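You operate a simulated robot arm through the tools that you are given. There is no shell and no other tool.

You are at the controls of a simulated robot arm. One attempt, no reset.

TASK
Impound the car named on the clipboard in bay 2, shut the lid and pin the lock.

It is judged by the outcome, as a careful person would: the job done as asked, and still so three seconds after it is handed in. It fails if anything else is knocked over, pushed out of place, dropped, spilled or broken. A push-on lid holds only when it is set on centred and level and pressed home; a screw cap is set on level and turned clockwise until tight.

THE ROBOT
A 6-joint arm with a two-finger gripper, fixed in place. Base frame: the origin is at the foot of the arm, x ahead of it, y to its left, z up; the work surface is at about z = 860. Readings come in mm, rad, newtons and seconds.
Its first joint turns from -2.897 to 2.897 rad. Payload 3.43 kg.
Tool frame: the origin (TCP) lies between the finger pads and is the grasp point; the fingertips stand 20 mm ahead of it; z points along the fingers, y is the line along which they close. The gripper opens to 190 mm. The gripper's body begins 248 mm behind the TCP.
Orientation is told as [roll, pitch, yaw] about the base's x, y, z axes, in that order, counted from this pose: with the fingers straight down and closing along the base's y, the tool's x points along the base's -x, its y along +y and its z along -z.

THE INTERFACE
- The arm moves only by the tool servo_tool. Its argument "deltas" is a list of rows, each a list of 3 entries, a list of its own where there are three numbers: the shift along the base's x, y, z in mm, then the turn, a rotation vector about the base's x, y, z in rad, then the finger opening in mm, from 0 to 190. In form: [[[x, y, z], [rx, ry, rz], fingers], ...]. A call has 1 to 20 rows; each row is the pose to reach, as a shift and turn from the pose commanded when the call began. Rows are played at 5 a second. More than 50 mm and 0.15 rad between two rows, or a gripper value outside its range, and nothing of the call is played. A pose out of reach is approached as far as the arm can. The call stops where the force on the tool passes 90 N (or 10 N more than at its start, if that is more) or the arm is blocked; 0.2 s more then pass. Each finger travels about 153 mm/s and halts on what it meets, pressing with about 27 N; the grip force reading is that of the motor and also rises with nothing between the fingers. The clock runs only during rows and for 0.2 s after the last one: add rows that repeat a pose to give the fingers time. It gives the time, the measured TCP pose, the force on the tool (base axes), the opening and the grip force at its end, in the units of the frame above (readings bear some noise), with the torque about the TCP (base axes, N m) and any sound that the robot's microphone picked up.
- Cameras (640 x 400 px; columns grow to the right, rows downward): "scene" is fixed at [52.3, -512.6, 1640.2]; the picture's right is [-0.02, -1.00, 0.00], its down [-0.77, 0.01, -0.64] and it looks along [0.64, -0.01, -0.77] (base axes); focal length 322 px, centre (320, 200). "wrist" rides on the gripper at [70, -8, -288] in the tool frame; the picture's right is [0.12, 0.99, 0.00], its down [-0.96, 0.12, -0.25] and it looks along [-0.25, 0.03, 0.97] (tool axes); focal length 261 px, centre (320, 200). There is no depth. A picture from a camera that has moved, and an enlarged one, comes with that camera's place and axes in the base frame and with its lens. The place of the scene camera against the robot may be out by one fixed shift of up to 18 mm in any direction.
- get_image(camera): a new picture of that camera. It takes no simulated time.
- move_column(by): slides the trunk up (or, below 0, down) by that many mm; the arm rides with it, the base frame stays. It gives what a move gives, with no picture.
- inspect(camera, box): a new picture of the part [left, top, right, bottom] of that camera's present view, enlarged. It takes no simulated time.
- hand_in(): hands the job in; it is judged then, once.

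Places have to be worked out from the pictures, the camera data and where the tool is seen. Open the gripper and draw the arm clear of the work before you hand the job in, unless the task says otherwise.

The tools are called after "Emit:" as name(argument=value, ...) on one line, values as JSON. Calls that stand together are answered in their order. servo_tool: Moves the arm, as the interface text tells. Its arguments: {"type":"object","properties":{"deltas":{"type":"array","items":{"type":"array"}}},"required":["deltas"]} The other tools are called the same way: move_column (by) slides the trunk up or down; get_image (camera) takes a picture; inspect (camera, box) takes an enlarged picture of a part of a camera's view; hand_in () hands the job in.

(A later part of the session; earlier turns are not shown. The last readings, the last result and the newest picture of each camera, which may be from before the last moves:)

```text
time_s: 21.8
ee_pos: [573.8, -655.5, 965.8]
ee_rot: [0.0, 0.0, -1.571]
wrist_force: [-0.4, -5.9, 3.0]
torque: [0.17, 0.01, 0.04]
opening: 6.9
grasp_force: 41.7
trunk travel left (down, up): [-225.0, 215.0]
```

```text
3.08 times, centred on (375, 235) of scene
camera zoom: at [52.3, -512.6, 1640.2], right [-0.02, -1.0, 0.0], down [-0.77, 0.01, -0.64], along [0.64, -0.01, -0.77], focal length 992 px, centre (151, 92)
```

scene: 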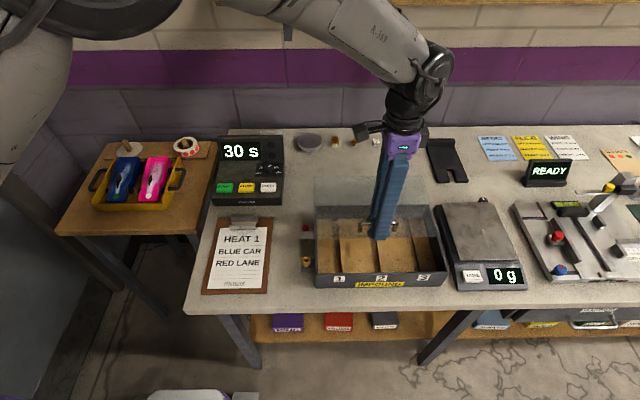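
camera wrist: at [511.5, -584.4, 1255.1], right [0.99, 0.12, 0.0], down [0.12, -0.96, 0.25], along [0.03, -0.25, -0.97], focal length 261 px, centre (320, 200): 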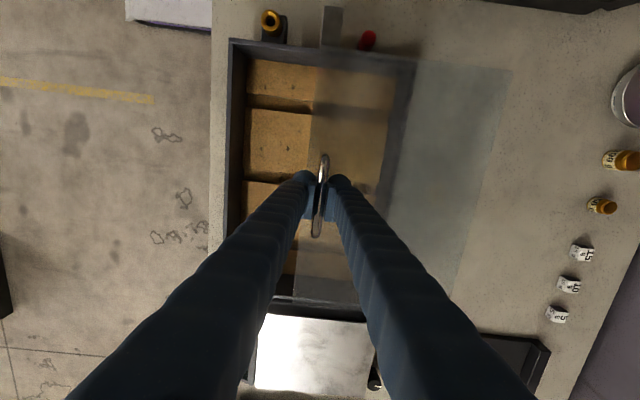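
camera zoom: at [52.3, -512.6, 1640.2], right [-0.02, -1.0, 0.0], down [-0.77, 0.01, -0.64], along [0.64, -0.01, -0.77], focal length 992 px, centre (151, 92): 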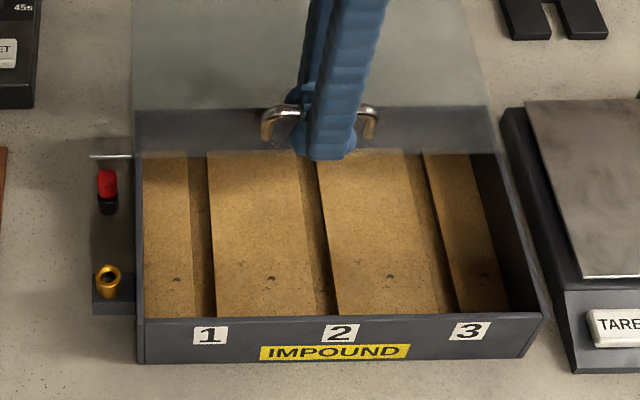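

Emit:
servo_tool(deltas=[[[5, 0, 0], [0, 0, 0], 0], [[11, 0, 0], [0, 0, 0], 0], [[17, 0, 0], [0, 0, 0], 0], [[23, 0, 0], [0, 0, 0], 0], [[29, 0, 0], [0, 0, 0], 0], [[34, 0, 0], [0, 0, 0], 0], [[38, 0, 0], [0, 0, 0], 0], [[40, 0, 0], [0, 0, 0], 0]])

Emit:
inspect(camera="scene", box=[290, 170, 460, 300])

```text
time_s: 23.6
ee_pos: [614.9, -653.5, 966.8]
ee_rot: [-0.001, 0.0, -1.569]
wrist_force: [-0.2, -7.5, 6.0]
torque: [0.1, 0.02, 0.0]
opening: 6.7
grasp_force: 40.9
trunk travel left (down, up): [-225.0, 215.0]
```

```text
3.08 times, centred on (375, 235) of scene
camera zoom: at [52.3, -512.6, 1640.2], right [-0.02, -1.0, 0.0], down [-0.77, 0.01, -0.64], along [0.64, -0.01, -0.77], focal length 992 px, centre (151, 92)
```

zoom: 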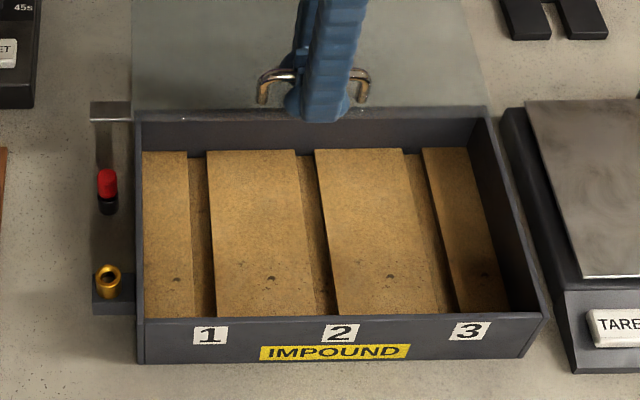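

The lid is open by about 196 mm with no tipping torque. I'll release a little and verify that it stays.

Emit:
servo_tool(deltas=[[[0, 0, 0], [0, 0, 0], 10], [[0, 0, 0], [0, 0, 0], 16], [[0, 0, 0], [0, 0, 0], 20], [[0, 0, 0], [0, 0, 0], 20]])

Emit:
inspect(camera="scene", box=[290, 150, 460, 280])

```text
time_s: 24.6
ee_pos: [613.2, -654.8, 965.6]
ee_rot: [-0.003, 0.001, -1.572]
wrist_force: [0.4, -0.4, 0.7]
torque: [0.01, 0.0, -0.03]
opening: 20.1
grasp_force: 0.0
trunk travel left (down, up): [-225.0, 215.0]
```

```text
3.08 times, centred on (375, 215) of scene
camera zoom: at [52.3, -512.6, 1640.2], right [-0.02, -1.0, 0.0], down [-0.77, 0.01, -0.64], along [0.64, -0.01, -0.77], focal length 992 px, centre (151, 154)
```

zoom: 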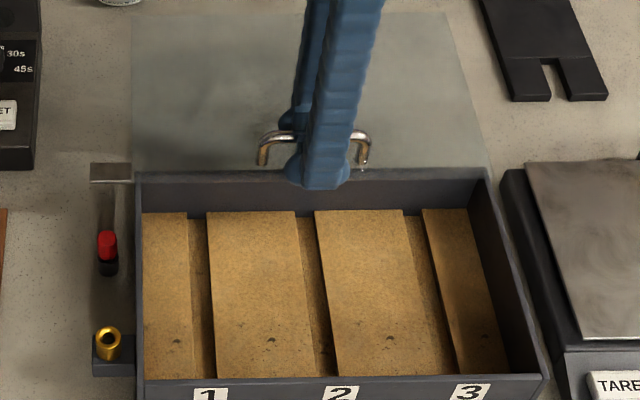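

The lid stays level and open. I'll raise clear of the handle, then travel to above the blue car with yaw returned to 0.

Emit:
servo_tool(deltas=[[[0, 0, 0], [0, 0, 0], 30], [[0, 0, 20], [0, 0, 0], 30], [[0, 0, 55], [0, 0, 0], 30], [[0, 0, 95], [0, 0, 0], 30], [[0, 0, 135], [0, 0, 0], 30]])

Emit:
servo_tool(deltas=[[[10.1, 40.2, 0], [0, 0, 0.0785], 30], [[20.1, 80.4, 0], [0, 0, 0.157], 30], [[30.2, 120.5, 0], [0, 0, 0.2356], 30], [[40.2, 160.7, 0], [0, 0, 0.3142], 30], [[50.3, 200.9, 0], [0, 0, 0.3927], 40], [[60.3, 241, 0], [0, 0, 0.4712], 50], [[70.4, 281.2, 0], [0, 0, 0.5498], 60], [[80.4, 321.4, 0], [0, 0, 0.6283], 70], [[90.5, 361.6, 0], [0, 0, 0.7069], 80], [[100.5, 401.7, 0], [0, 0, 0.7854], 80], [[110.6, 441.9, 0], [0, 0, 0.8639], 80], [[120.6, 482.1, 0], [0, 0, 0.9425], 80], [[130.7, 522.3, 0], [0, 0, 1.021], 80], [[140.7, 562.4, 0], [0, 0, 1.0996], 80], [[150.8, 602.6, 0], [0, 0, 1.1781], 80], [[160.8, 642.8, 0], [0, 0, 1.2566], 80], [[170.9, 683, 0], [0, 0, 1.3352], 80], [[180.9, 723.1, 0], [0, 0, 1.4137], 80], [[191, 763.3, 0], [0, 0, 1.4923], 80], [[201, 803.5, 0], [0, 0, 1.5708], 80]])

Emit:
get_image(camera="scene")

Emit:
get_image(camera="wrist")

```text
time_s: 25.8
ee_pos: [613.2, -654.1, 1101.1]
ee_rot: [0.0, -0.001, -1.571]
wrist_force: [-1.1, -0.1, -0.4]
torque: [0.01, 0.0, 0.03]
opening: 29.9
grasp_force: 0.1
trunk travel left (down, up): [-225.0, 215.0]
```

```text
time_s: 30.0
ee_pos: [816.1, 149.4, 1099.9]
ee_rot: [0.001, 0.002, 0.003]
wrist_force: [-0.1, -0.2, -0.3]
torque: [-0.01, 0.0, 0.04]
opening: 79.7
grasp_force: 0.1
trunk travel left (down, up): [-225.0, 215.0]
```

```text
taken
```

scene: 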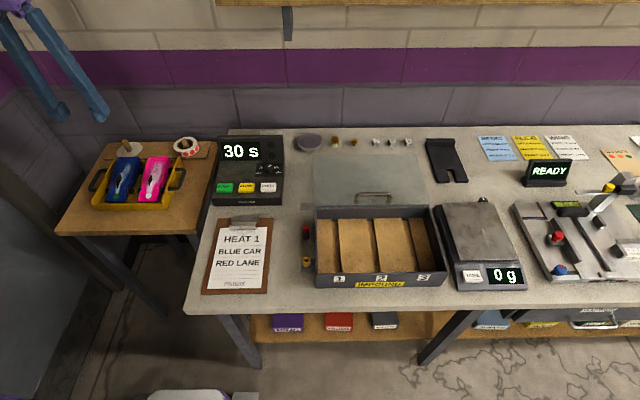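

```text
taken
camera wrist: at [745.9, 140.1, 1389.4], right [-0.12, 0.99, 0.0], down [0.96, 0.12, 0.25], along [0.24, 0.03, -0.97], focal length 261 px, centre (320, 200)
```

wrist: 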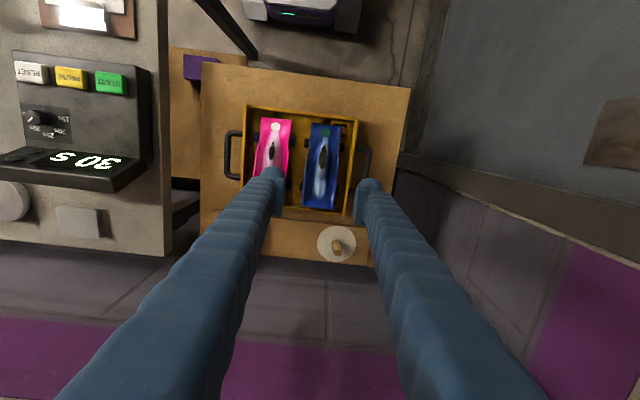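

The lid remains open. I'll zoom on the car from here to refine its lateral position before descending.

Emit:
inspect(camera="wrist", box=[225, 95, 385, 225])

Emit:
servo_tool(deltas=[[[0, 0, -40], [0, 0, 0], 80], [[0, 0, -80], [0, 0, 0], 80], [[0, 0, -120], [0, 0, 0], 80], [[0, 0, -160], [0, 0, 0], 80], [[0, 0, -190], [0, 0, 0], 80], [[0, 0, -190], [0, 0, 0], 80]])

Emit:
get_image(camera="wrist")

Emit:
inspect(camera="scene", box=[85, 140, 195, 215])

```text
3.08 times, centred on (305, 160) of wrist
camera zoom: at [745.9, 140.1, 1389.4], right [-0.12, 0.99, 0.0], down [0.96, 0.12, 0.25], along [0.24, 0.03, -0.97], focal length 802 px, centre (366, 323)
```

zoom: 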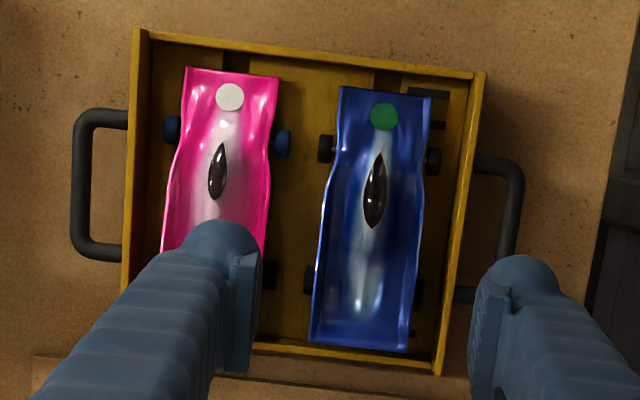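

```text
time_s: 31.4
ee_pos: [815.7, 147.7, 911.0]
ee_rot: [-0.002, 0.0, 0.001]
wrist_force: [0.9, 1.0, 0.1]
torque: [0.02, 0.0, 0.0]
opening: 80.1
grasp_force: 0.0
trunk travel left (down, up): [-225.0, 215.0]
```

```text
taken
camera wrist: at [745.9, 139.8, 1199.4], right [-0.12, 0.99, 0.0], down [0.96, 0.12, 0.25], along [0.25, 0.03, -0.97], focal length 261 px, centre (320, 200)
```

wrist: 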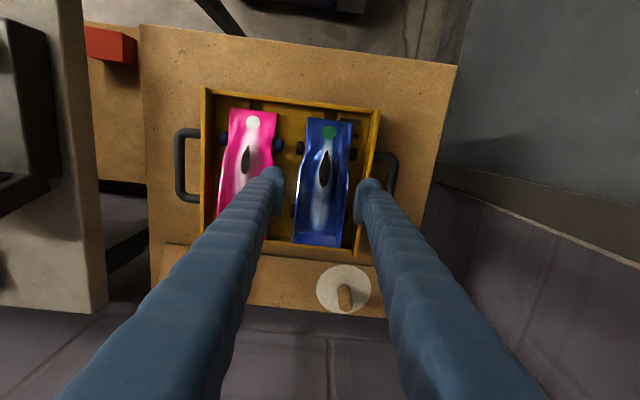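

```text
5.33 times, centred on (140, 178) of scene
camera zoom: at [52.3, -512.6, 1640.2], right [-0.02, -1.0, 0.0], down [-0.77, 0.01, -0.64], along [0.64, -0.01, -0.77], focal length 1720 px, centre (1280, 320)
```

zoom: 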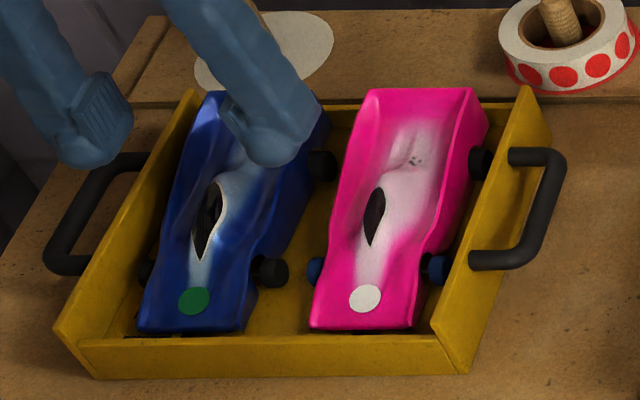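

Emit:
inspect(camera="wrist", box=[255, 100, 395, 260])

Emit:
inspect(camera="wrist", box=[330, 140, 400, 220])

```text
2.50 times, centred on (325, 180) of wrist
camera zoom: at [745.9, 139.8, 1199.4], right [-0.12, 0.99, 0.0], down [0.96, 0.12, 0.25], along [0.25, 0.03, -0.97], focal length 652 px, centre (308, 250)
```

zoom: 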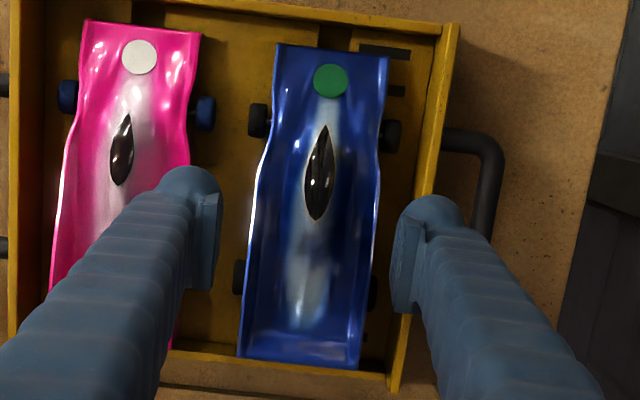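

```text
5.00 times, centred on (365, 180) of wrist
camera zoom: at [745.9, 139.8, 1199.4], right [-0.12, 0.99, 0.0], down [0.96, 0.12, 0.25], along [0.25, 0.03, -0.97], focal length 1303 px, centre (95, 300)
```

zoom: 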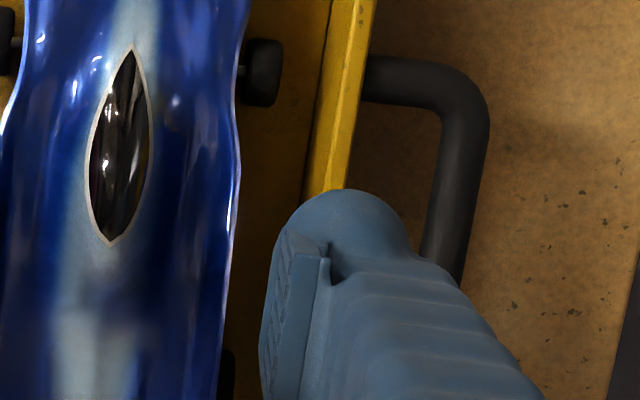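

The pads seem to end near TCP level, so I need to know the car's and tray's heights well before gripping. I'll pull back and tilt the camera to a low frontal view of the tray.

Emit:
servo_tool(deltas=[[[-10, 0, 30], [0, 0, 0], 80], [[-30, 0, 50], [0, -0.12, 0], 110], [[-52, 0, 50], [0, -0.24, 0], 140], [[-74, 0, 50], [0, -0.36, 0], 170], [[-95, 0, 50], [0, -0.48, 0], 190], [[-116, 0, 50], [0, -0.6, 0], 190], [[-116, 0, 50], [0, -0.6, 0], 190]])

Emit:
get_image(camera="wrist")

```text
time_s: 33.2
ee_pos: [611.4, 27.4, 936.8]
ee_rot: [-0.266, -0.407, -0.087]
wrist_force: [0.1, -0.6, 0.3]
torque: [-0.02, -0.02, 0.01]
opening: 189.9
grasp_force: 0.1
out of reach, approached as far as the arm can: row 5, 6
trunk travel left (down, up): [-225.0, 215.0]
stopped in row 7: the arm was blocked; the commanded pose is now the measured one
```

```text
taken
camera wrist: at [443.9, 108.9, 1167.0], right [0.08, 0.95, -0.29], down [0.81, 0.11, 0.57], along [0.58, -0.28, -0.77], focal length 261 px, centre (320, 200)
```

wrist: 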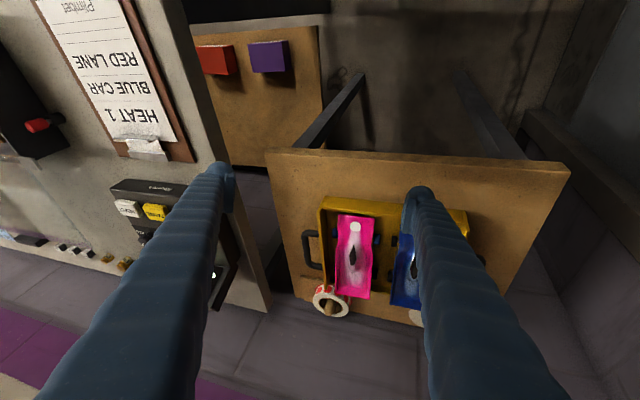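

The arm went out of reach and stopped at an odd pose. I'll check the scene to make sure nothing was touched.

Emit:
get_image(camera="scene")

Emit:
inspect(camera="scene", box=[60, 120, 300, 270])

```text
taken
```

scene: 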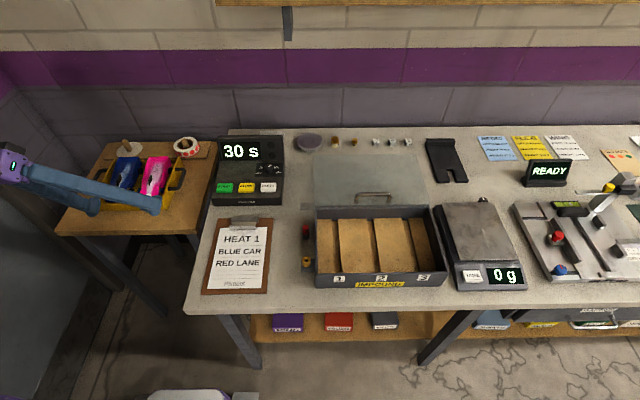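

```text
2.67 times, centred on (180, 195) of scene
camera zoom: at [52.3, -512.6, 1640.2], right [-0.02, -1.0, 0.0], down [-0.77, 0.01, -0.64], along [0.64, -0.01, -0.77], focal length 860 px, centre (693, 213)
```

zoom: 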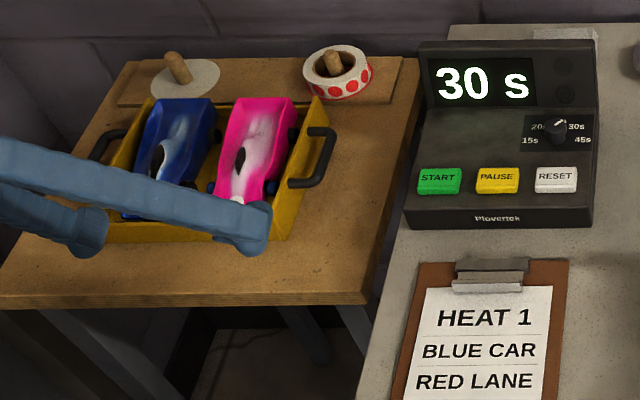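

Nothing was disturbed. This view happens to be a usable oblique look, so I'll zoom in on the tray.

Emit:
inspect(camera="wrist", box=[295, 185, 475, 325])

Emit:
inspect(camera="wrist", box=[315, 190, 395, 310])

```text
2.86 times, centred on (385, 255) of wrist
camera zoom: at [443.9, 108.9, 1167.0], right [0.08, 0.95, -0.29], down [0.81, 0.11, 0.57], along [0.58, -0.28, -0.77], focal length 745 px, centre (134, 43)
```

zoom: 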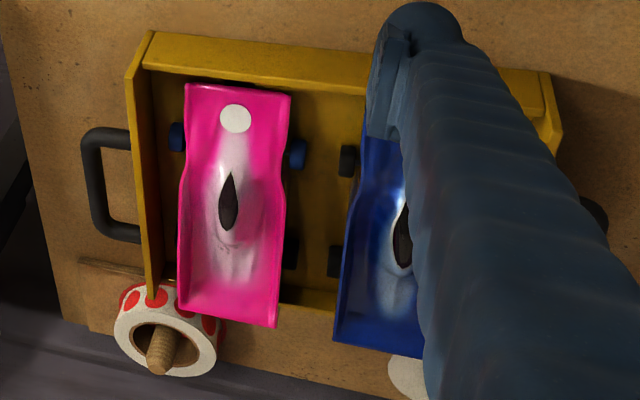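

```text
3.33 times, centred on (355, 250) of wrist
camera zoom: at [443.9, 108.9, 1167.0], right [0.08, 0.95, -0.29], down [0.81, 0.11, 0.57], along [0.58, -0.28, -0.77], focal length 869 px, centre (203, 33)
```

zoom: 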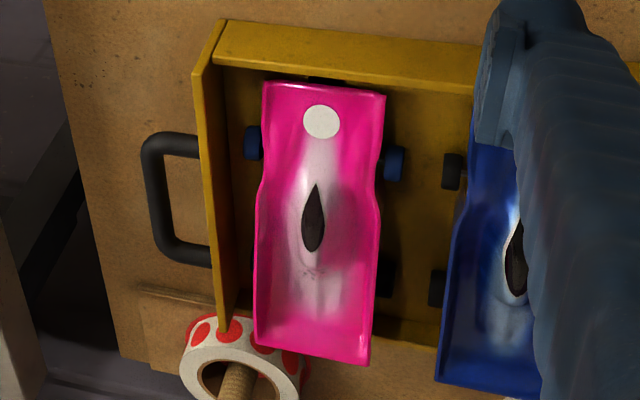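

The triangulation from this view is good:
- Tray rim (sides) at z≈850, table ≈803.
- Car nose top ≈834, mid-top ≈861, tail ≈864.

So I can grip with the TCP at about z≈840. I'll return to above the blue car with the tool vertical.

Emit:
servo_tool(deltas=[[[0, 0, 45], [0, 0, 0], 190], [[34, 20, 63], [0.0467, 0.0655, 0.0233], 190], [[68, 40, 63], [0.0933, 0.131, 0.0465], 190], [[102, 60, 63], [0.14, 0.1966, 0.0698], 170], [[136, 80, 63], [0.1866, 0.2621, 0.093], 140], [[170, 100, 63], [0.2333, 0.3276, 0.1163], 110], [[206, 119.6, 63], [0.2799, 0.3931, 0.1395], 80], [[206, 119.6, 63], [0.2799, 0.3931, 0.1395], 80]])

Emit:
get_image(camera="wrist")

```text
time_s: 35.0
ee_pos: [817.0, 145.3, 1000.4]
ee_rot: [0.001, 0.001, 0.001]
wrist_force: [0.6, -1.2, -0.5]
torque: [-0.02, 0.02, 0.0]
opening: 80.1
grasp_force: 0.1
trunk travel left (down, up): [-225.0, 215.0]
```

```text
taken
camera wrist: at [748.0, 136.9, 1289.5], right [-0.12, 0.99, 0.0], down [0.96, 0.12, 0.25], along [0.25, 0.03, -0.97], focal length 261 px, centre (320, 200)
```

wrist: 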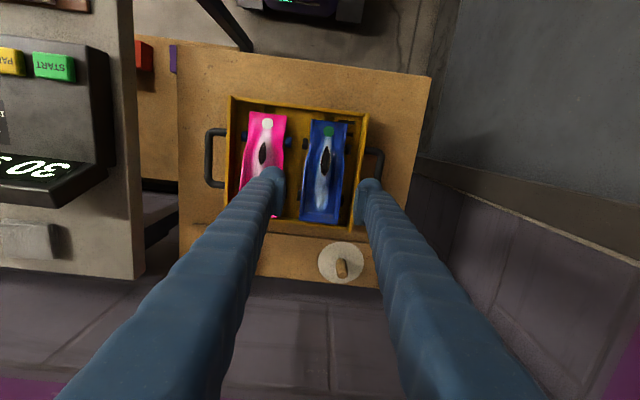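

Now descending to just above the rim (TCP z≈882) to verify clearances.

Emit:
servo_tool(deltas=[[[0, 0, -40], [0, 0, 0], 80], [[0, 0, -80], [0, 0, 0], 80], [[0, 0, -118], [0, 0, 0], 80], [[0, 0, -118], [0, 0, 0], 80]])

Emit:
inspect(camera="wrist", box=[255, 80, 395, 240])

Emit:
inspect(camera="wrist", box=[330, 140, 400, 220])

Emit:
inspect(camera="scene", box=[95, 145, 165, 205])

```text
time_s: 36.0
ee_pos: [817.0, 146.2, 881.5]
ee_rot: [0.001, 0.0, 0.0]
wrist_force: [0.5, -0.2, 0.0]
torque: [-0.03, 0.01, 0.02]
opening: 79.6
grasp_force: 0.0
trunk travel left (down, up): [-225.0, 215.0]
```

```text
2.50 times, centred on (325, 160) of wrist
camera zoom: at [748.6, 137.9, 1170.9], right [-0.12, 0.99, 0.0], down [0.96, 0.12, 0.25], along [0.25, 0.03, -0.97], focal length 652 px, centre (308, 300)
```

zoom: 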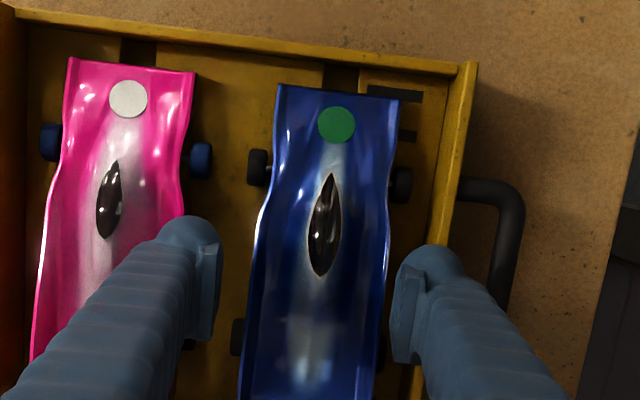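

```text
5.00 times, centred on (365, 180) of wrist
camera zoom: at [748.6, 137.9, 1170.9], right [-0.12, 0.99, 0.0], down [0.96, 0.12, 0.25], along [0.25, 0.03, -0.97], focal length 1303 px, centre (95, 300)
```

zoom: 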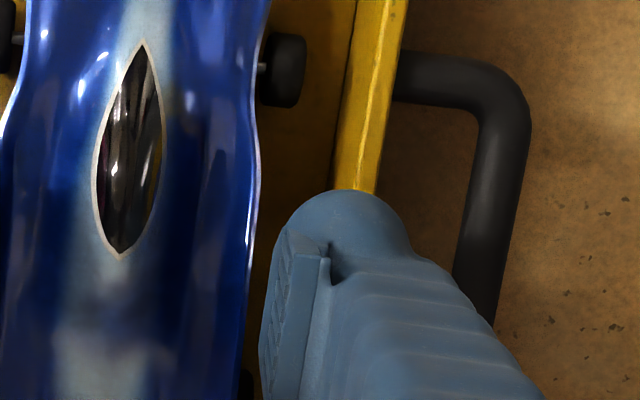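

```text
6.67 times, centred on (130, 175) of scene
camera zoom: at [52.3, -512.6, 1640.2], right [-0.02, -1.0, 0.0], down [-0.77, 0.01, -0.64], along [0.64, -0.01, -0.77], focal length 2150 px, centre (1587, 367)
```

zoom: 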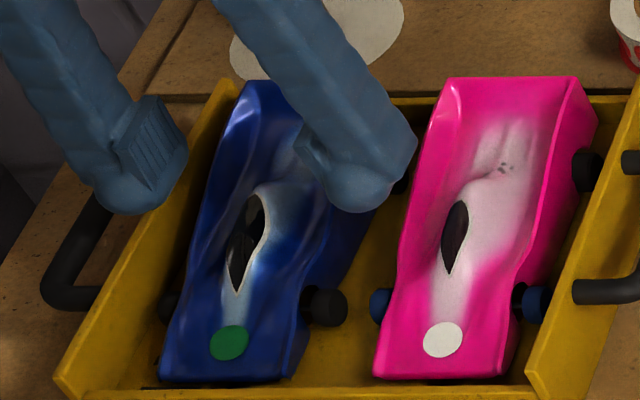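

Emit:
inspect(camera="wrist", box=[345, 130, 385, 180])

Emit:
inspect(camera="wrist", box=[335, 170, 375, 220])

```text
8.00 times, centred on (365, 155) of wrist
camera zoom: at [748.6, 137.9, 1170.9], right [-0.12, 0.99, 0.0], down [0.96, 0.12, 0.25], along [0.25, 0.03, -0.97], focal length 2085 px, centre (-40, 560)
```

zoom: 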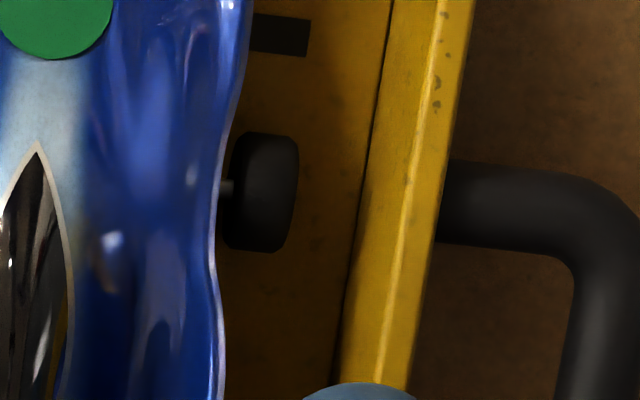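

```text
8.00 times, centred on (355, 195) of wrist
camera zoom: at [748.6, 137.9, 1170.9], right [-0.12, 0.99, 0.0], down [0.96, 0.12, 0.25], along [0.25, 0.03, -0.97], focal length 2085 px, centre (40, 240)
```

zoom: 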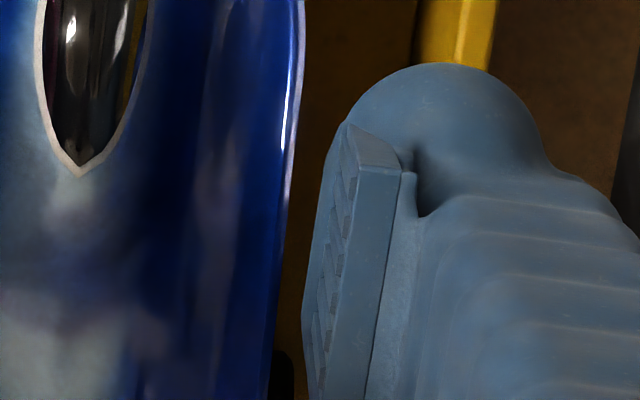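

The wall's inner face is at about y≈209 and the car side at about y≈185, so the finger (pad at ≈186.5) sits in the gap. I'll descend in small steps and check forces.

Emit:
servo_tool(deltas=[[[0, 0, -6], [0, 0, 0], 80], [[0, 0, -12], [0, 0, 0], 80], [[0, 0, -17], [0, 0, 0], 80]])

Emit:
inspect(camera="wrist", box=[255, 70, 395, 230])

Emit:
inspect(camera="scene", box=[95, 145, 165, 205])

```text
time_s: 36.8
ee_pos: [817.6, 146.0, 864.5]
ee_rot: [-0.001, -0.001, 0.0]
wrist_force: [0.0, 0.3, -0.5]
torque: [0.02, 0.01, 0.01]
opening: 79.9
grasp_force: 0.1
trunk travel left (down, up): [-225.0, 215.0]
```

```text
2.50 times, centred on (325, 150) of wrist
camera zoom: at [749.2, 137.6, 1153.4], right [-0.12, 0.99, 0.0], down [0.96, 0.12, 0.25], along [0.25, 0.03, -0.97], focal length 652 px, centre (308, 325)
```

zoom: 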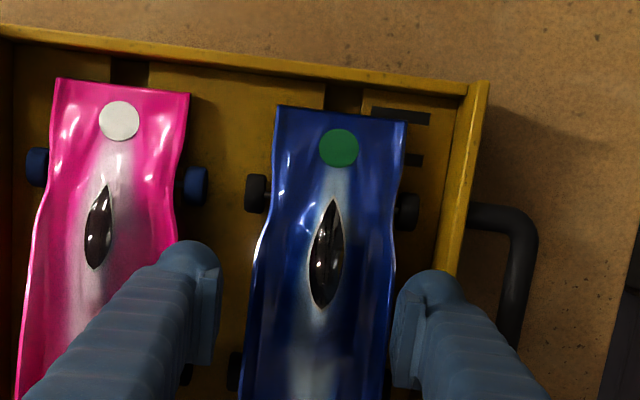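

```text
6.67 times, centred on (130, 175) of scene
camera zoom: at [52.3, -512.6, 1640.2], right [-0.02, -1.0, 0.0], down [-0.77, 0.01, -0.64], along [0.64, -0.01, -0.77], focal length 2150 px, centre (1587, 367)
```

zoom: 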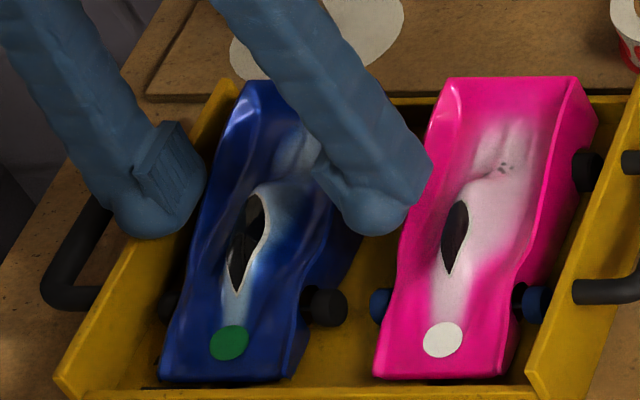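

No contact. I'll recentre slightly (opening 74, y +3) so the right-hand finger keeps clear of the pink car, then continue down in small steps.

Emit:
servo_tool(deltas=[[[0, 1.5, 0], [0, 0, 0], 77], [[0, 3, 0], [0, 0, 0], 74], [[0, 3, -5], [0, 0, 0], 74], [[0, 3, -10], [0, 0, 0], 74], [[0, 3, -14], [0, 0, 0], 74]])

Emit:
inspect(camera="wrist", box=[255, 70, 395, 230])

Emit:
inspect(camera="scene", box=[95, 145, 165, 205])

```text
time_s: 38.0
ee_pos: [819.1, 148.1, 860.8]
ee_rot: [0.001, -0.014, -0.001]
wrist_force: [-6.8, -4.6, 84.8]
torque: [-0.97, -0.55, 0.09]
opening: 74.7
grasp_force: 0.1
trunk travel left (down, up): [-225.0, 215.0]
```

```text
2.50 times, centred on (325, 150) of wrist
camera zoom: at [745.5, 139.6, 1148.1], right [-0.12, 0.99, 0.0], down [0.96, 0.12, 0.26], along [0.26, 0.03, -0.97], focal length 652 px, centre (308, 325)
```

zoom: 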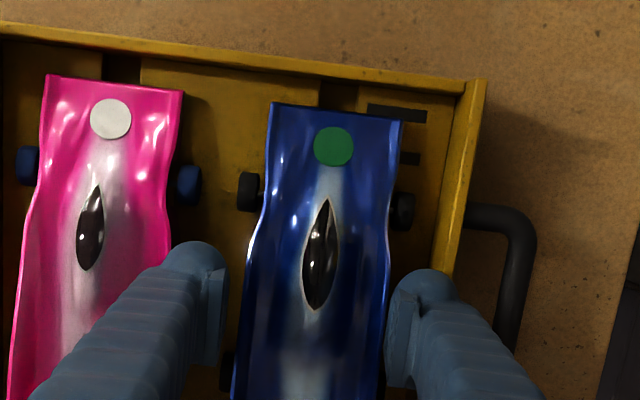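

```text
6.67 times, centred on (130, 175) of scene
camera zoom: at [52.3, -512.6, 1640.2], right [-0.02, -1.0, 0.0], down [-0.77, 0.01, -0.64], along [0.64, -0.01, -0.77], focal length 2150 px, centre (1587, 367)
```

zoom: 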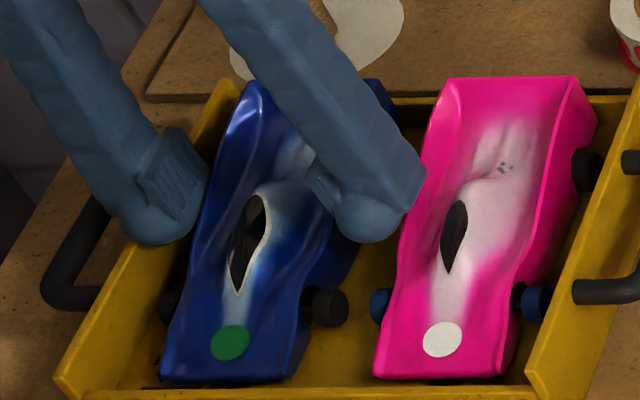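

The fingertips met something at tip z≈841, with force on both sides. I'll back off upward at once and look.

Emit:
servo_tool(deltas=[[[0, 0, 8], [0, 0, 0], 74], [[0, 0, 14], [0, 0, 0], 74], [[0, 0, 14], [0, 0, 0], 74]])

Emit:
inspect(camera="wrist", box=[340, 130, 400, 230])

Emit:
inspect(camera="wrist", box=[270, 130, 340, 230])

Emit:
inspect(camera="scene", box=[95, 145, 165, 205])

```text
time_s: 38.8
ee_pos: [817.8, 148.0, 862.6]
ee_rot: [0.0, 0.004, 0.001]
wrist_force: [2.9, 0.0, 8.3]
torque: [0.51, -0.08, -0.31]
opening: 74.5
grasp_force: 0.7
trunk travel left (down, up): [-225.0, 215.0]
```

```text
4.00 times, centred on (370, 180) of wrist
camera zoom: at [748.6, 140.7, 1151.7], right [-0.12, 0.99, 0.0], down [0.96, 0.12, 0.24], along [0.24, 0.03, -0.97], focal length 1043 px, centre (120, 280)
```

zoom: 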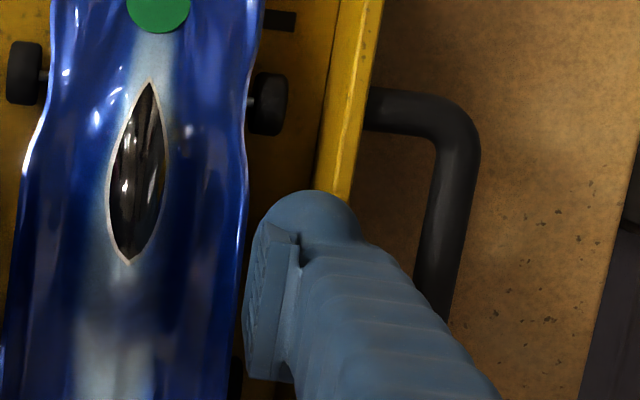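

```text
4.00 times, centred on (305, 180) of wrist
camera zoom: at [748.6, 140.7, 1151.7], right [-0.12, 0.99, 0.0], down [0.96, 0.12, 0.24], along [0.24, 0.03, -0.97], focal length 1043 px, centre (380, 280)
```

zoom: 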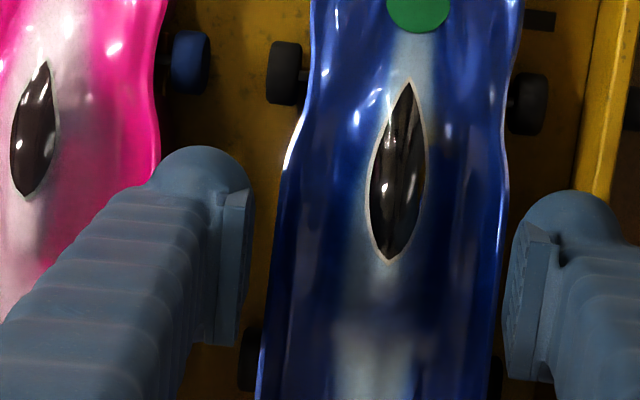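

```text
6.67 times, centred on (130, 175) of scene
camera zoom: at [52.3, -512.6, 1640.2], right [-0.02, -1.0, 0.0], down [-0.77, 0.01, -0.64], along [0.64, -0.01, -0.77], focal length 2150 px, centre (1587, 367)
```

zoom: 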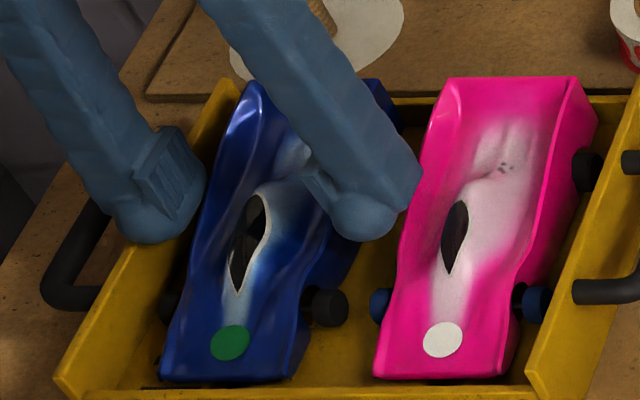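

Light residual contact remains, so I'll rise a little more to be fully free and zoom in on the finger/car contact areas.

Emit:
servo_tool(deltas=[[[0, 0, 4], [0, 0, 0], 76], [[0, 0, 8], [0, 0, 0], 78], [[0, 0, 8], [0, 0, 0], 78]])

Emit:
inspect(camera="scene", box=[105, 150, 145, 190])

Emit:
inspect(camera="scene", box=[125, 155, 150, 180])

Emit:
inspect(camera="wrist", box=[280, 90, 380, 230])

```text
time_s: 39.6
ee_pos: [818.3, 148.9, 872.8]
ee_rot: [0.0, 0.001, 0.0]
wrist_force: [-0.5, -1.3, -0.8]
torque: [0.01, 0.01, -0.01]
opening: 78.3
grasp_force: 0.1
trunk travel left (down, up): [-225.0, 215.0]
```

```text
10.00 times, centred on (125, 170) of scene
camera zoom: at [52.3, -512.6, 1640.2], right [-0.02, -1.0, 0.0], down [-0.77, 0.01, -0.64], along [0.64, -0.01, -0.77], focal length 3225 px, centre (2270, 500)
```

zoom: 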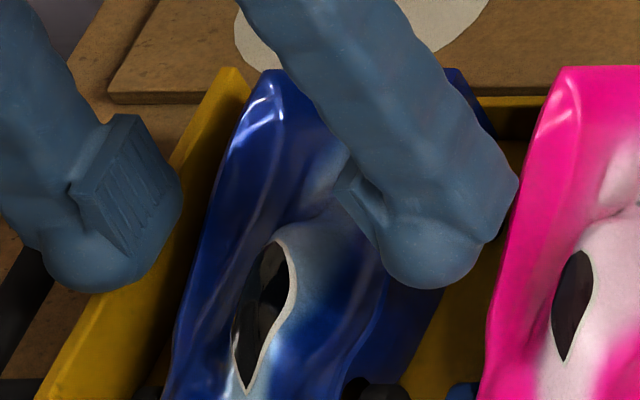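

```text
16.00 times, centred on (138, 168) of scene
camera zoom: at [52.3, -512.6, 1640.2], right [-0.02, -1.0, 0.0], down [-0.77, 0.01, -0.64], along [0.64, -0.01, -0.77], focal length 5160 px, centre (3240, 720)
```

zoom: 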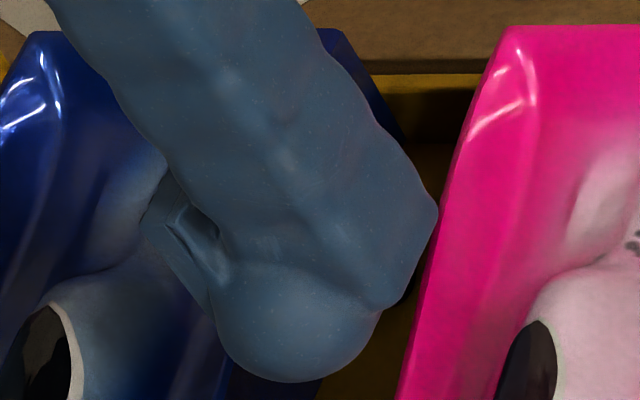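

```text
2.86 times, centred on (330, 160) of wrist
camera zoom: at [749.2, 140.7, 1161.2], right [-0.12, 0.99, 0.0], down [0.96, 0.12, 0.25], along [0.25, 0.03, -0.97], focal length 745 px, centre (291, 314)
```

zoom: 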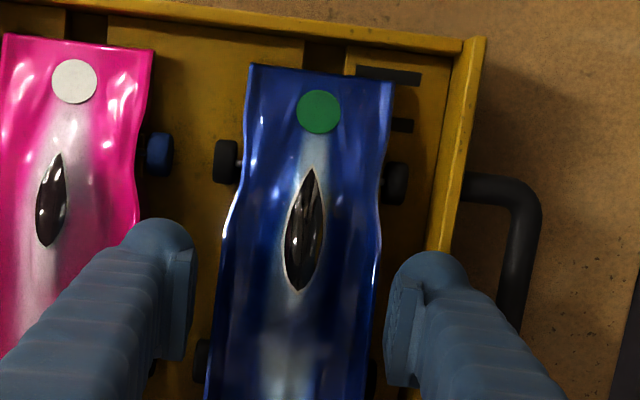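

Now I understand. The fingertips have bulbous ends, about 30 mm thick, and they met the tray wall rim and the pink car's shoulder. Nothing has moved. I'll rise and look at the cars from the -y side at a low angle to learn the body's cross-section.

Emit:
servo_tool(deltas=[[[0, 0, 45], [0, 0, 0], 78], [[0, 0, 90], [0, 0, 0], 78], [[0, 0, 130], [0, 0, 0], 78], [[0, -25, 138], [0.14, 0, 0], 90], [[0, -50, 138], [0.28, 0, 0], 110], [[0, -75, 138], [0.42, 0, 0], 130], [[0, -100, 138], [0.56, 0, 0], 150], [[0, -125, 138], [0.7, 0, 0], 170], [[0, -150, 138], [0.84, 0, 0], 190], [[0, -150, 138], [0.84, 0, 0], 190]])

Emit:
get_image(camera="wrist")

```text
time_s: 41.8
ee_pos: [819.1, -2.3, 1009.4]
ee_rot: [0.843, -0.003, 0.0]
wrist_force: [-0.4, -0.9, 0.5]
torque: [0.17, -0.02, -0.01]
opening: 189.9
grasp_force: 0.1
trunk travel left (down, up): [-225.0, 215.0]
```

```text
taken
camera wrist: at [748.9, -222.5, 1196.9], right [-0.12, 0.66, 0.74], down [0.96, -0.11, 0.25], along [0.25, 0.74, -0.62], focal length 261 px, centre (320, 200)
```

wrist: 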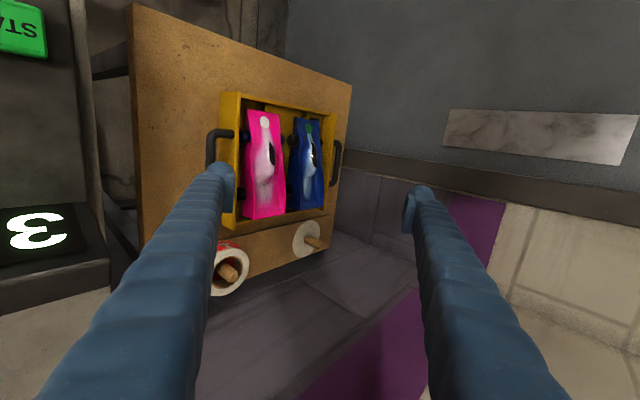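

Emit:
inspect(camera="wrist", box=[215, 80, 355, 235])

Emit:
inspect(camera="wrist", box=[275, 100, 345, 220])

Emit:
inspect(camera="wrist", box=[385, 170, 465, 260])

```text
2.58 times, centred on (285, 158) of wrist
camera zoom: at [748.9, -222.5, 1196.9], right [-0.12, 0.66, 0.74], down [0.96, -0.11, 0.25], along [0.25, 0.74, -0.62], focal length 673 px, centre (410, 310)
```

zoom: 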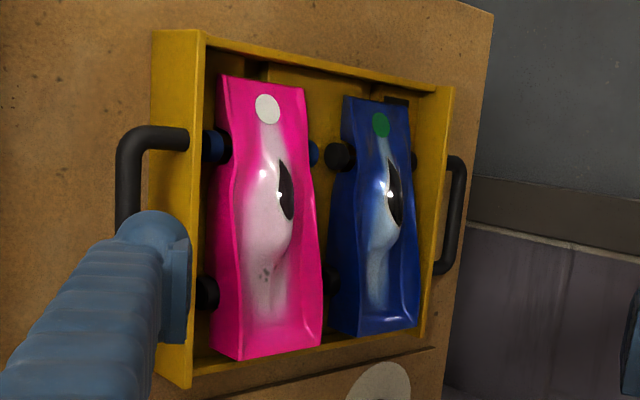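

```text
3.33 times, centred on (310, 160) of wrist
camera zoom: at [748.9, -222.5, 1196.9], right [-0.12, 0.66, 0.74], down [0.96, -0.11, 0.25], along [0.25, 0.74, -0.62], focal length 869 px, centre (353, 333)
```

zoom: 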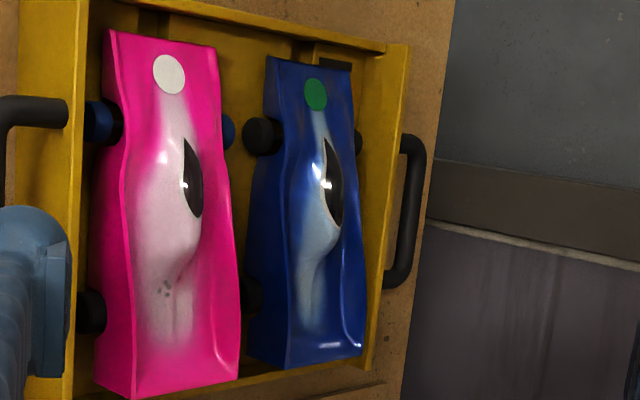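

```text
4.44 times, centred on (425, 215) of wrist
camera zoom: at [748.9, -222.5, 1196.9], right [-0.12, 0.66, 0.74], down [0.96, -0.11, 0.25], along [0.25, 0.74, -0.62], focal length 1158 px, centre (-147, 133)
```

zoom: 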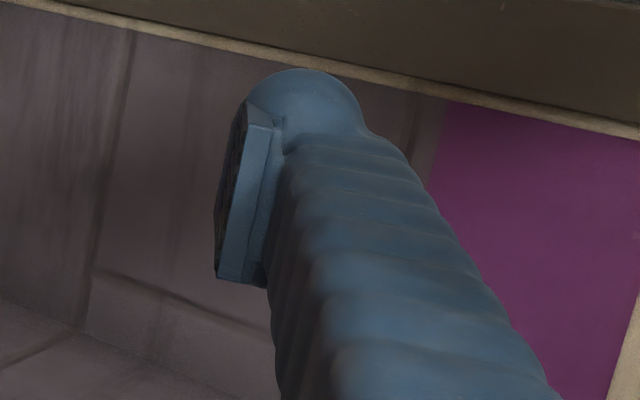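

The side view shows the body is about 65 mm wide at mid-length, with ridges at z≈853 and y≈120–185. The gap to the wall on the +y side (~25 mm) is slightly too small for the bulbous fingertip, while the gap to the pink car is larger (~37 mm). I'll go back over the car and nudge only the blue car a few mm toward -y with the left finger before gripping.

Emit:
servo_tool(deltas=[[[0, 24.4, 0], [-0.14, 0, 0], 180], [[0, 48.8, 0], [-0.28, 0, 0], 160], [[0, 73.3, 0], [-0.42, 0, 0], 140], [[0, 97.7, 0], [-0.56, 0, 0], 120], [[0, 122.1, 0], [-0.7, 0, 0], 100], [[0, 146.5, 0], [-0.84, 0, 0], 80], [[0, 146.5, -40], [-0.84, 0, 0], 80], [[0, 146.5, -80], [-0.84, 0, 0], 80], [[0, 146.5, -120], [-0.84, 0, 0], 80], [[0, 146.5, -120], [-0.84, 0, 0], 80]])

Emit:
inspect(camera="wrist", box=[255, 80, 395, 240])

```text
time_s: 44.0
ee_pos: [817.6, 146.3, 890.5]
ee_rot: [0.0, -0.001, 0.001]
wrist_force: [0.2, 0.2, -0.1]
torque: [-0.04, 0.0, 0.02]
opening: 79.8
grasp_force: 0.0
trunk travel left (down, up): [-225.0, 215.0]
```

```text
2.50 times, centred on (325, 160) of wrist
camera zoom: at [748.0, 137.4, 1178.9], right [-0.12, 0.99, 0.0], down [0.96, 0.12, 0.25], along [0.25, 0.03, -0.97], focal length 652 px, centre (308, 300)
```

zoom: 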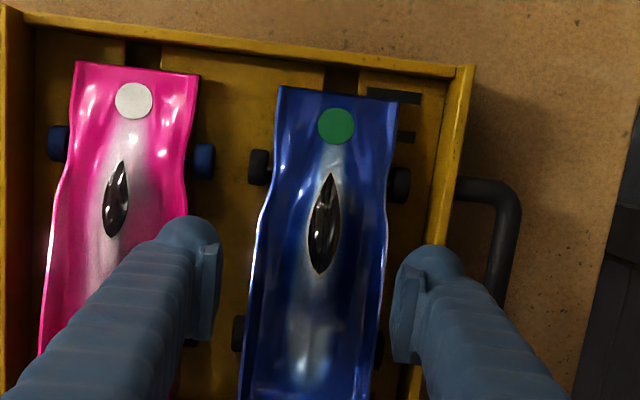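

Both cars are still at their original places. Descending gently to TCP z≈866, where it was free before.

Emit:
servo_tool(deltas=[[[0, 0, -8], [0, 0, 0], 80], [[0, 0, -16], [0, 0, 0], 80], [[0, 0, -24], [0, 0, 0], 80], [[0, 0, -24], [0, 0, 0], 80]])

```text
time_s: 45.0
ee_pos: [818.2, 146.4, 866.6]
ee_rot: [0.001, 0.001, 0.001]
wrist_force: [0.2, -0.8, 0.2]
torque: [-0.02, -0.02, -0.01]
opening: 79.9
grasp_force: 0.0
trunk travel left (down, up): [-225.0, 215.0]
```

Free so far. Now I'll nudge the blue car about 6 mm toward -y using only the left finger, keeping the right finger in place by combining the closing with a shift.

Emit:
servo_tool(deltas=[[[0, -1, 0], [0, 0, 0], 78], [[0, -2, 0], [0, 0, 0], 76], [[0, -3, 0], [0, 0, 0], 74], [[0, -4, 0], [0, 0, 0], 72], [[0, -5, 0], [0, 0, 0], 70], [[0, -5.5, 0], [0, 0, 0], 69], [[0, -5.5, 0], [0, 0, 0], 69]])

Emit:
inspect(camera="wrist", box=[255, 70, 395, 230])

Emit:
inspect(camera="scene", box=[95, 145, 165, 205])

```text
time_s: 46.6
ee_pos: [818.0, 139.9, 866.3]
ee_rot: [0.001, -0.001, 0.0]
wrist_force: [-0.2, 0.7, 1.5]
torque: [0.04, -0.02, 0.01]
opening: 69.7
grasp_force: 0.3
trunk travel left (down, up): [-225.0, 215.0]
```

```text
2.50 times, centred on (325, 150) of wrist
camera zoom: at [748.8, 131.9, 1155.3], right [-0.12, 0.99, 0.0], down [0.96, 0.12, 0.25], along [0.25, 0.03, -0.97], focal length 652 px, centre (308, 325)
```

zoom: 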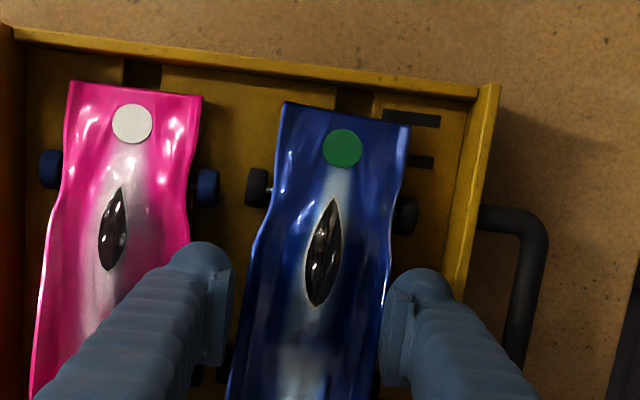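

```text
6.67 times, centred on (130, 175) of scene
camera zoom: at [52.3, -512.6, 1640.2], right [-0.02, -1.0, 0.0], down [-0.77, 0.01, -0.64], along [0.64, -0.01, -0.77], focal length 2150 px, centre (1587, 367)
```

zoom: 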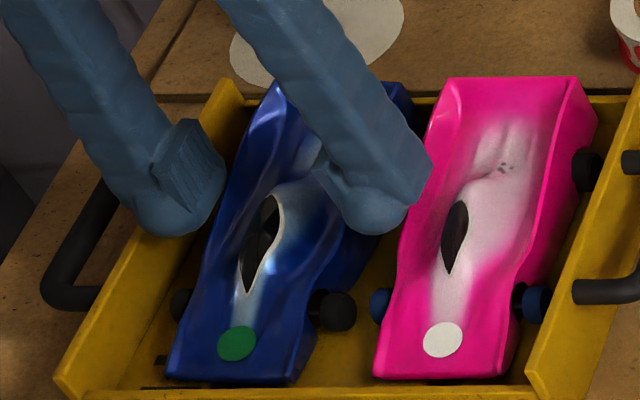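

The blue car moved −y by about 9 mm at mid-body (now ≈110–176), with a slight yaw. I'll centre the fingers around it and descend in very small steps, reading the forces.

Emit:
servo_tool(deltas=[[[0, 1.5, 0], [0, 0, 0], 70.5], [[0, 3.5, 0], [0, 0, 0], 71.5], [[0, 3.5, -2], [0, 0, 0], 71.5], [[0, 3.5, -4], [0, 0, 0], 71.5]])

Emit:
inspect(camera="wrist", box=[255, 70, 395, 230])

```text
time_s: 47.6
ee_pos: [818.4, 143.6, 861.6]
ee_rot: [0.0, -0.001, -0.001]
wrist_force: [1.2, 0.1, 0.2]
torque: [0.0, 0.0, -0.02]
opening: 71.5
grasp_force: 0.0
trunk travel left (down, up): [-225.0, 215.0]
```

```text
2.50 times, centred on (325, 150) of wrist
camera zoom: at [748.8, 134.8, 1150.8], right [-0.12, 0.99, 0.0], down [0.96, 0.12, 0.25], along [0.25, 0.03, -0.97], focal length 652 px, centre (308, 325)
```

zoom: 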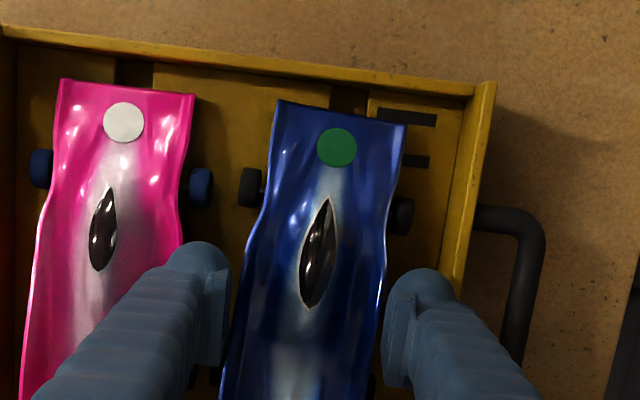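

No contact at 861.6. I'll continue down 4 mm.

Emit:
servo_tool(deltas=[[[0, 0, -2], [0, 0, 0], 71.5], [[0, 0, -4], [0, 0, 0], 71.5]])

```text
time_s: 48.2
ee_pos: [817.4, 143.6, 860.3]
ee_rot: [0.003, -0.003, 0.002]
wrist_force: [-3.3, 2.0, 24.3]
torque: [-1.49, -0.38, -0.19]
opening: 72.4
grasp_force: 0.7
trunk travel left (down, up): [-225.0, 215.0]
```

The torque shows contact at y≈81.5, x≈835: the right finger's outer bulge touching the pink car's shoulder. So each finger needs about 28 mm outside its pad plane. I'll rise and nudge the blue car +3 mm with the right finger so both sides clear.

Emit:
servo_tool(deltas=[[[0, 0, 4], [0, 0, 0], 71.5], [[0, 0, 9], [0, 0, 0], 71.5], [[0, 1, 9], [0, 0, 0], 70.5], [[0, 2, 9], [0, 0, 0], 69.2], [[0, 3.2, 9], [0, 0, 0], 68], [[0, 3.2, 9], [0, 0, 0], 68]])

Emit:
inspect(camera="wrist", box=[255, 70, 395, 230])

```text
time_s: 49.6
ee_pos: [819.2, 146.7, 867.8]
ee_rot: [0.0, 0.001, 0.0]
wrist_force: [-0.1, 0.3, 1.5]
torque: [-0.07, 0.01, 0.02]
opening: 68.6
grasp_force: 0.0
trunk travel left (down, up): [-225.0, 215.0]
```

```text
2.50 times, centred on (325, 150) of wrist
camera zoom: at [749.0, 138.2, 1156.2], right [-0.12, 0.99, 0.0], down [0.96, 0.12, 0.25], along [0.25, 0.03, -0.97], focal length 652 px, centre (308, 325)
```

zoom: 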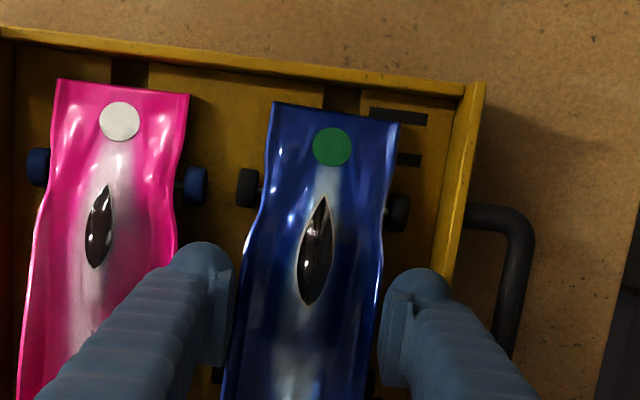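

The blue car is now at about y=114–179.5 and nearly straight. Descending again in small steps.

Emit:
servo_tool(deltas=[[[0, 0, -3], [0, 0, 0], 68], [[0, 0, -6], [0, 0, 0], 68]])

Emit:
servo_tool(deltas=[[[0, 0, -1.5], [0, 0, 0], 68], [[0, 0, -3], [0, 0, 0], 68]])

```text
time_s: 50.2
ee_pos: [818.0, 147.4, 862.7]
ee_rot: [0.0, 0.001, 0.0]
wrist_force: [0.0, 0.6, 7.0]
torque: [-0.43, -0.1, -0.02]
opening: 68.5
grasp_force: 0.5
trunk travel left (down, up): [-225.0, 215.0]
```

```text
time_s: 50.8
ee_pos: [818.5, 146.3, 860.8]
ee_rot: [0.001, -0.004, 0.001]
wrist_force: [-1.9, 1.7, 26.9]
torque: [-1.7, -0.41, -0.1]
opening: 68.9
grasp_force: 1.0
trunk travel left (down, up): [-225.0, 215.0]
```

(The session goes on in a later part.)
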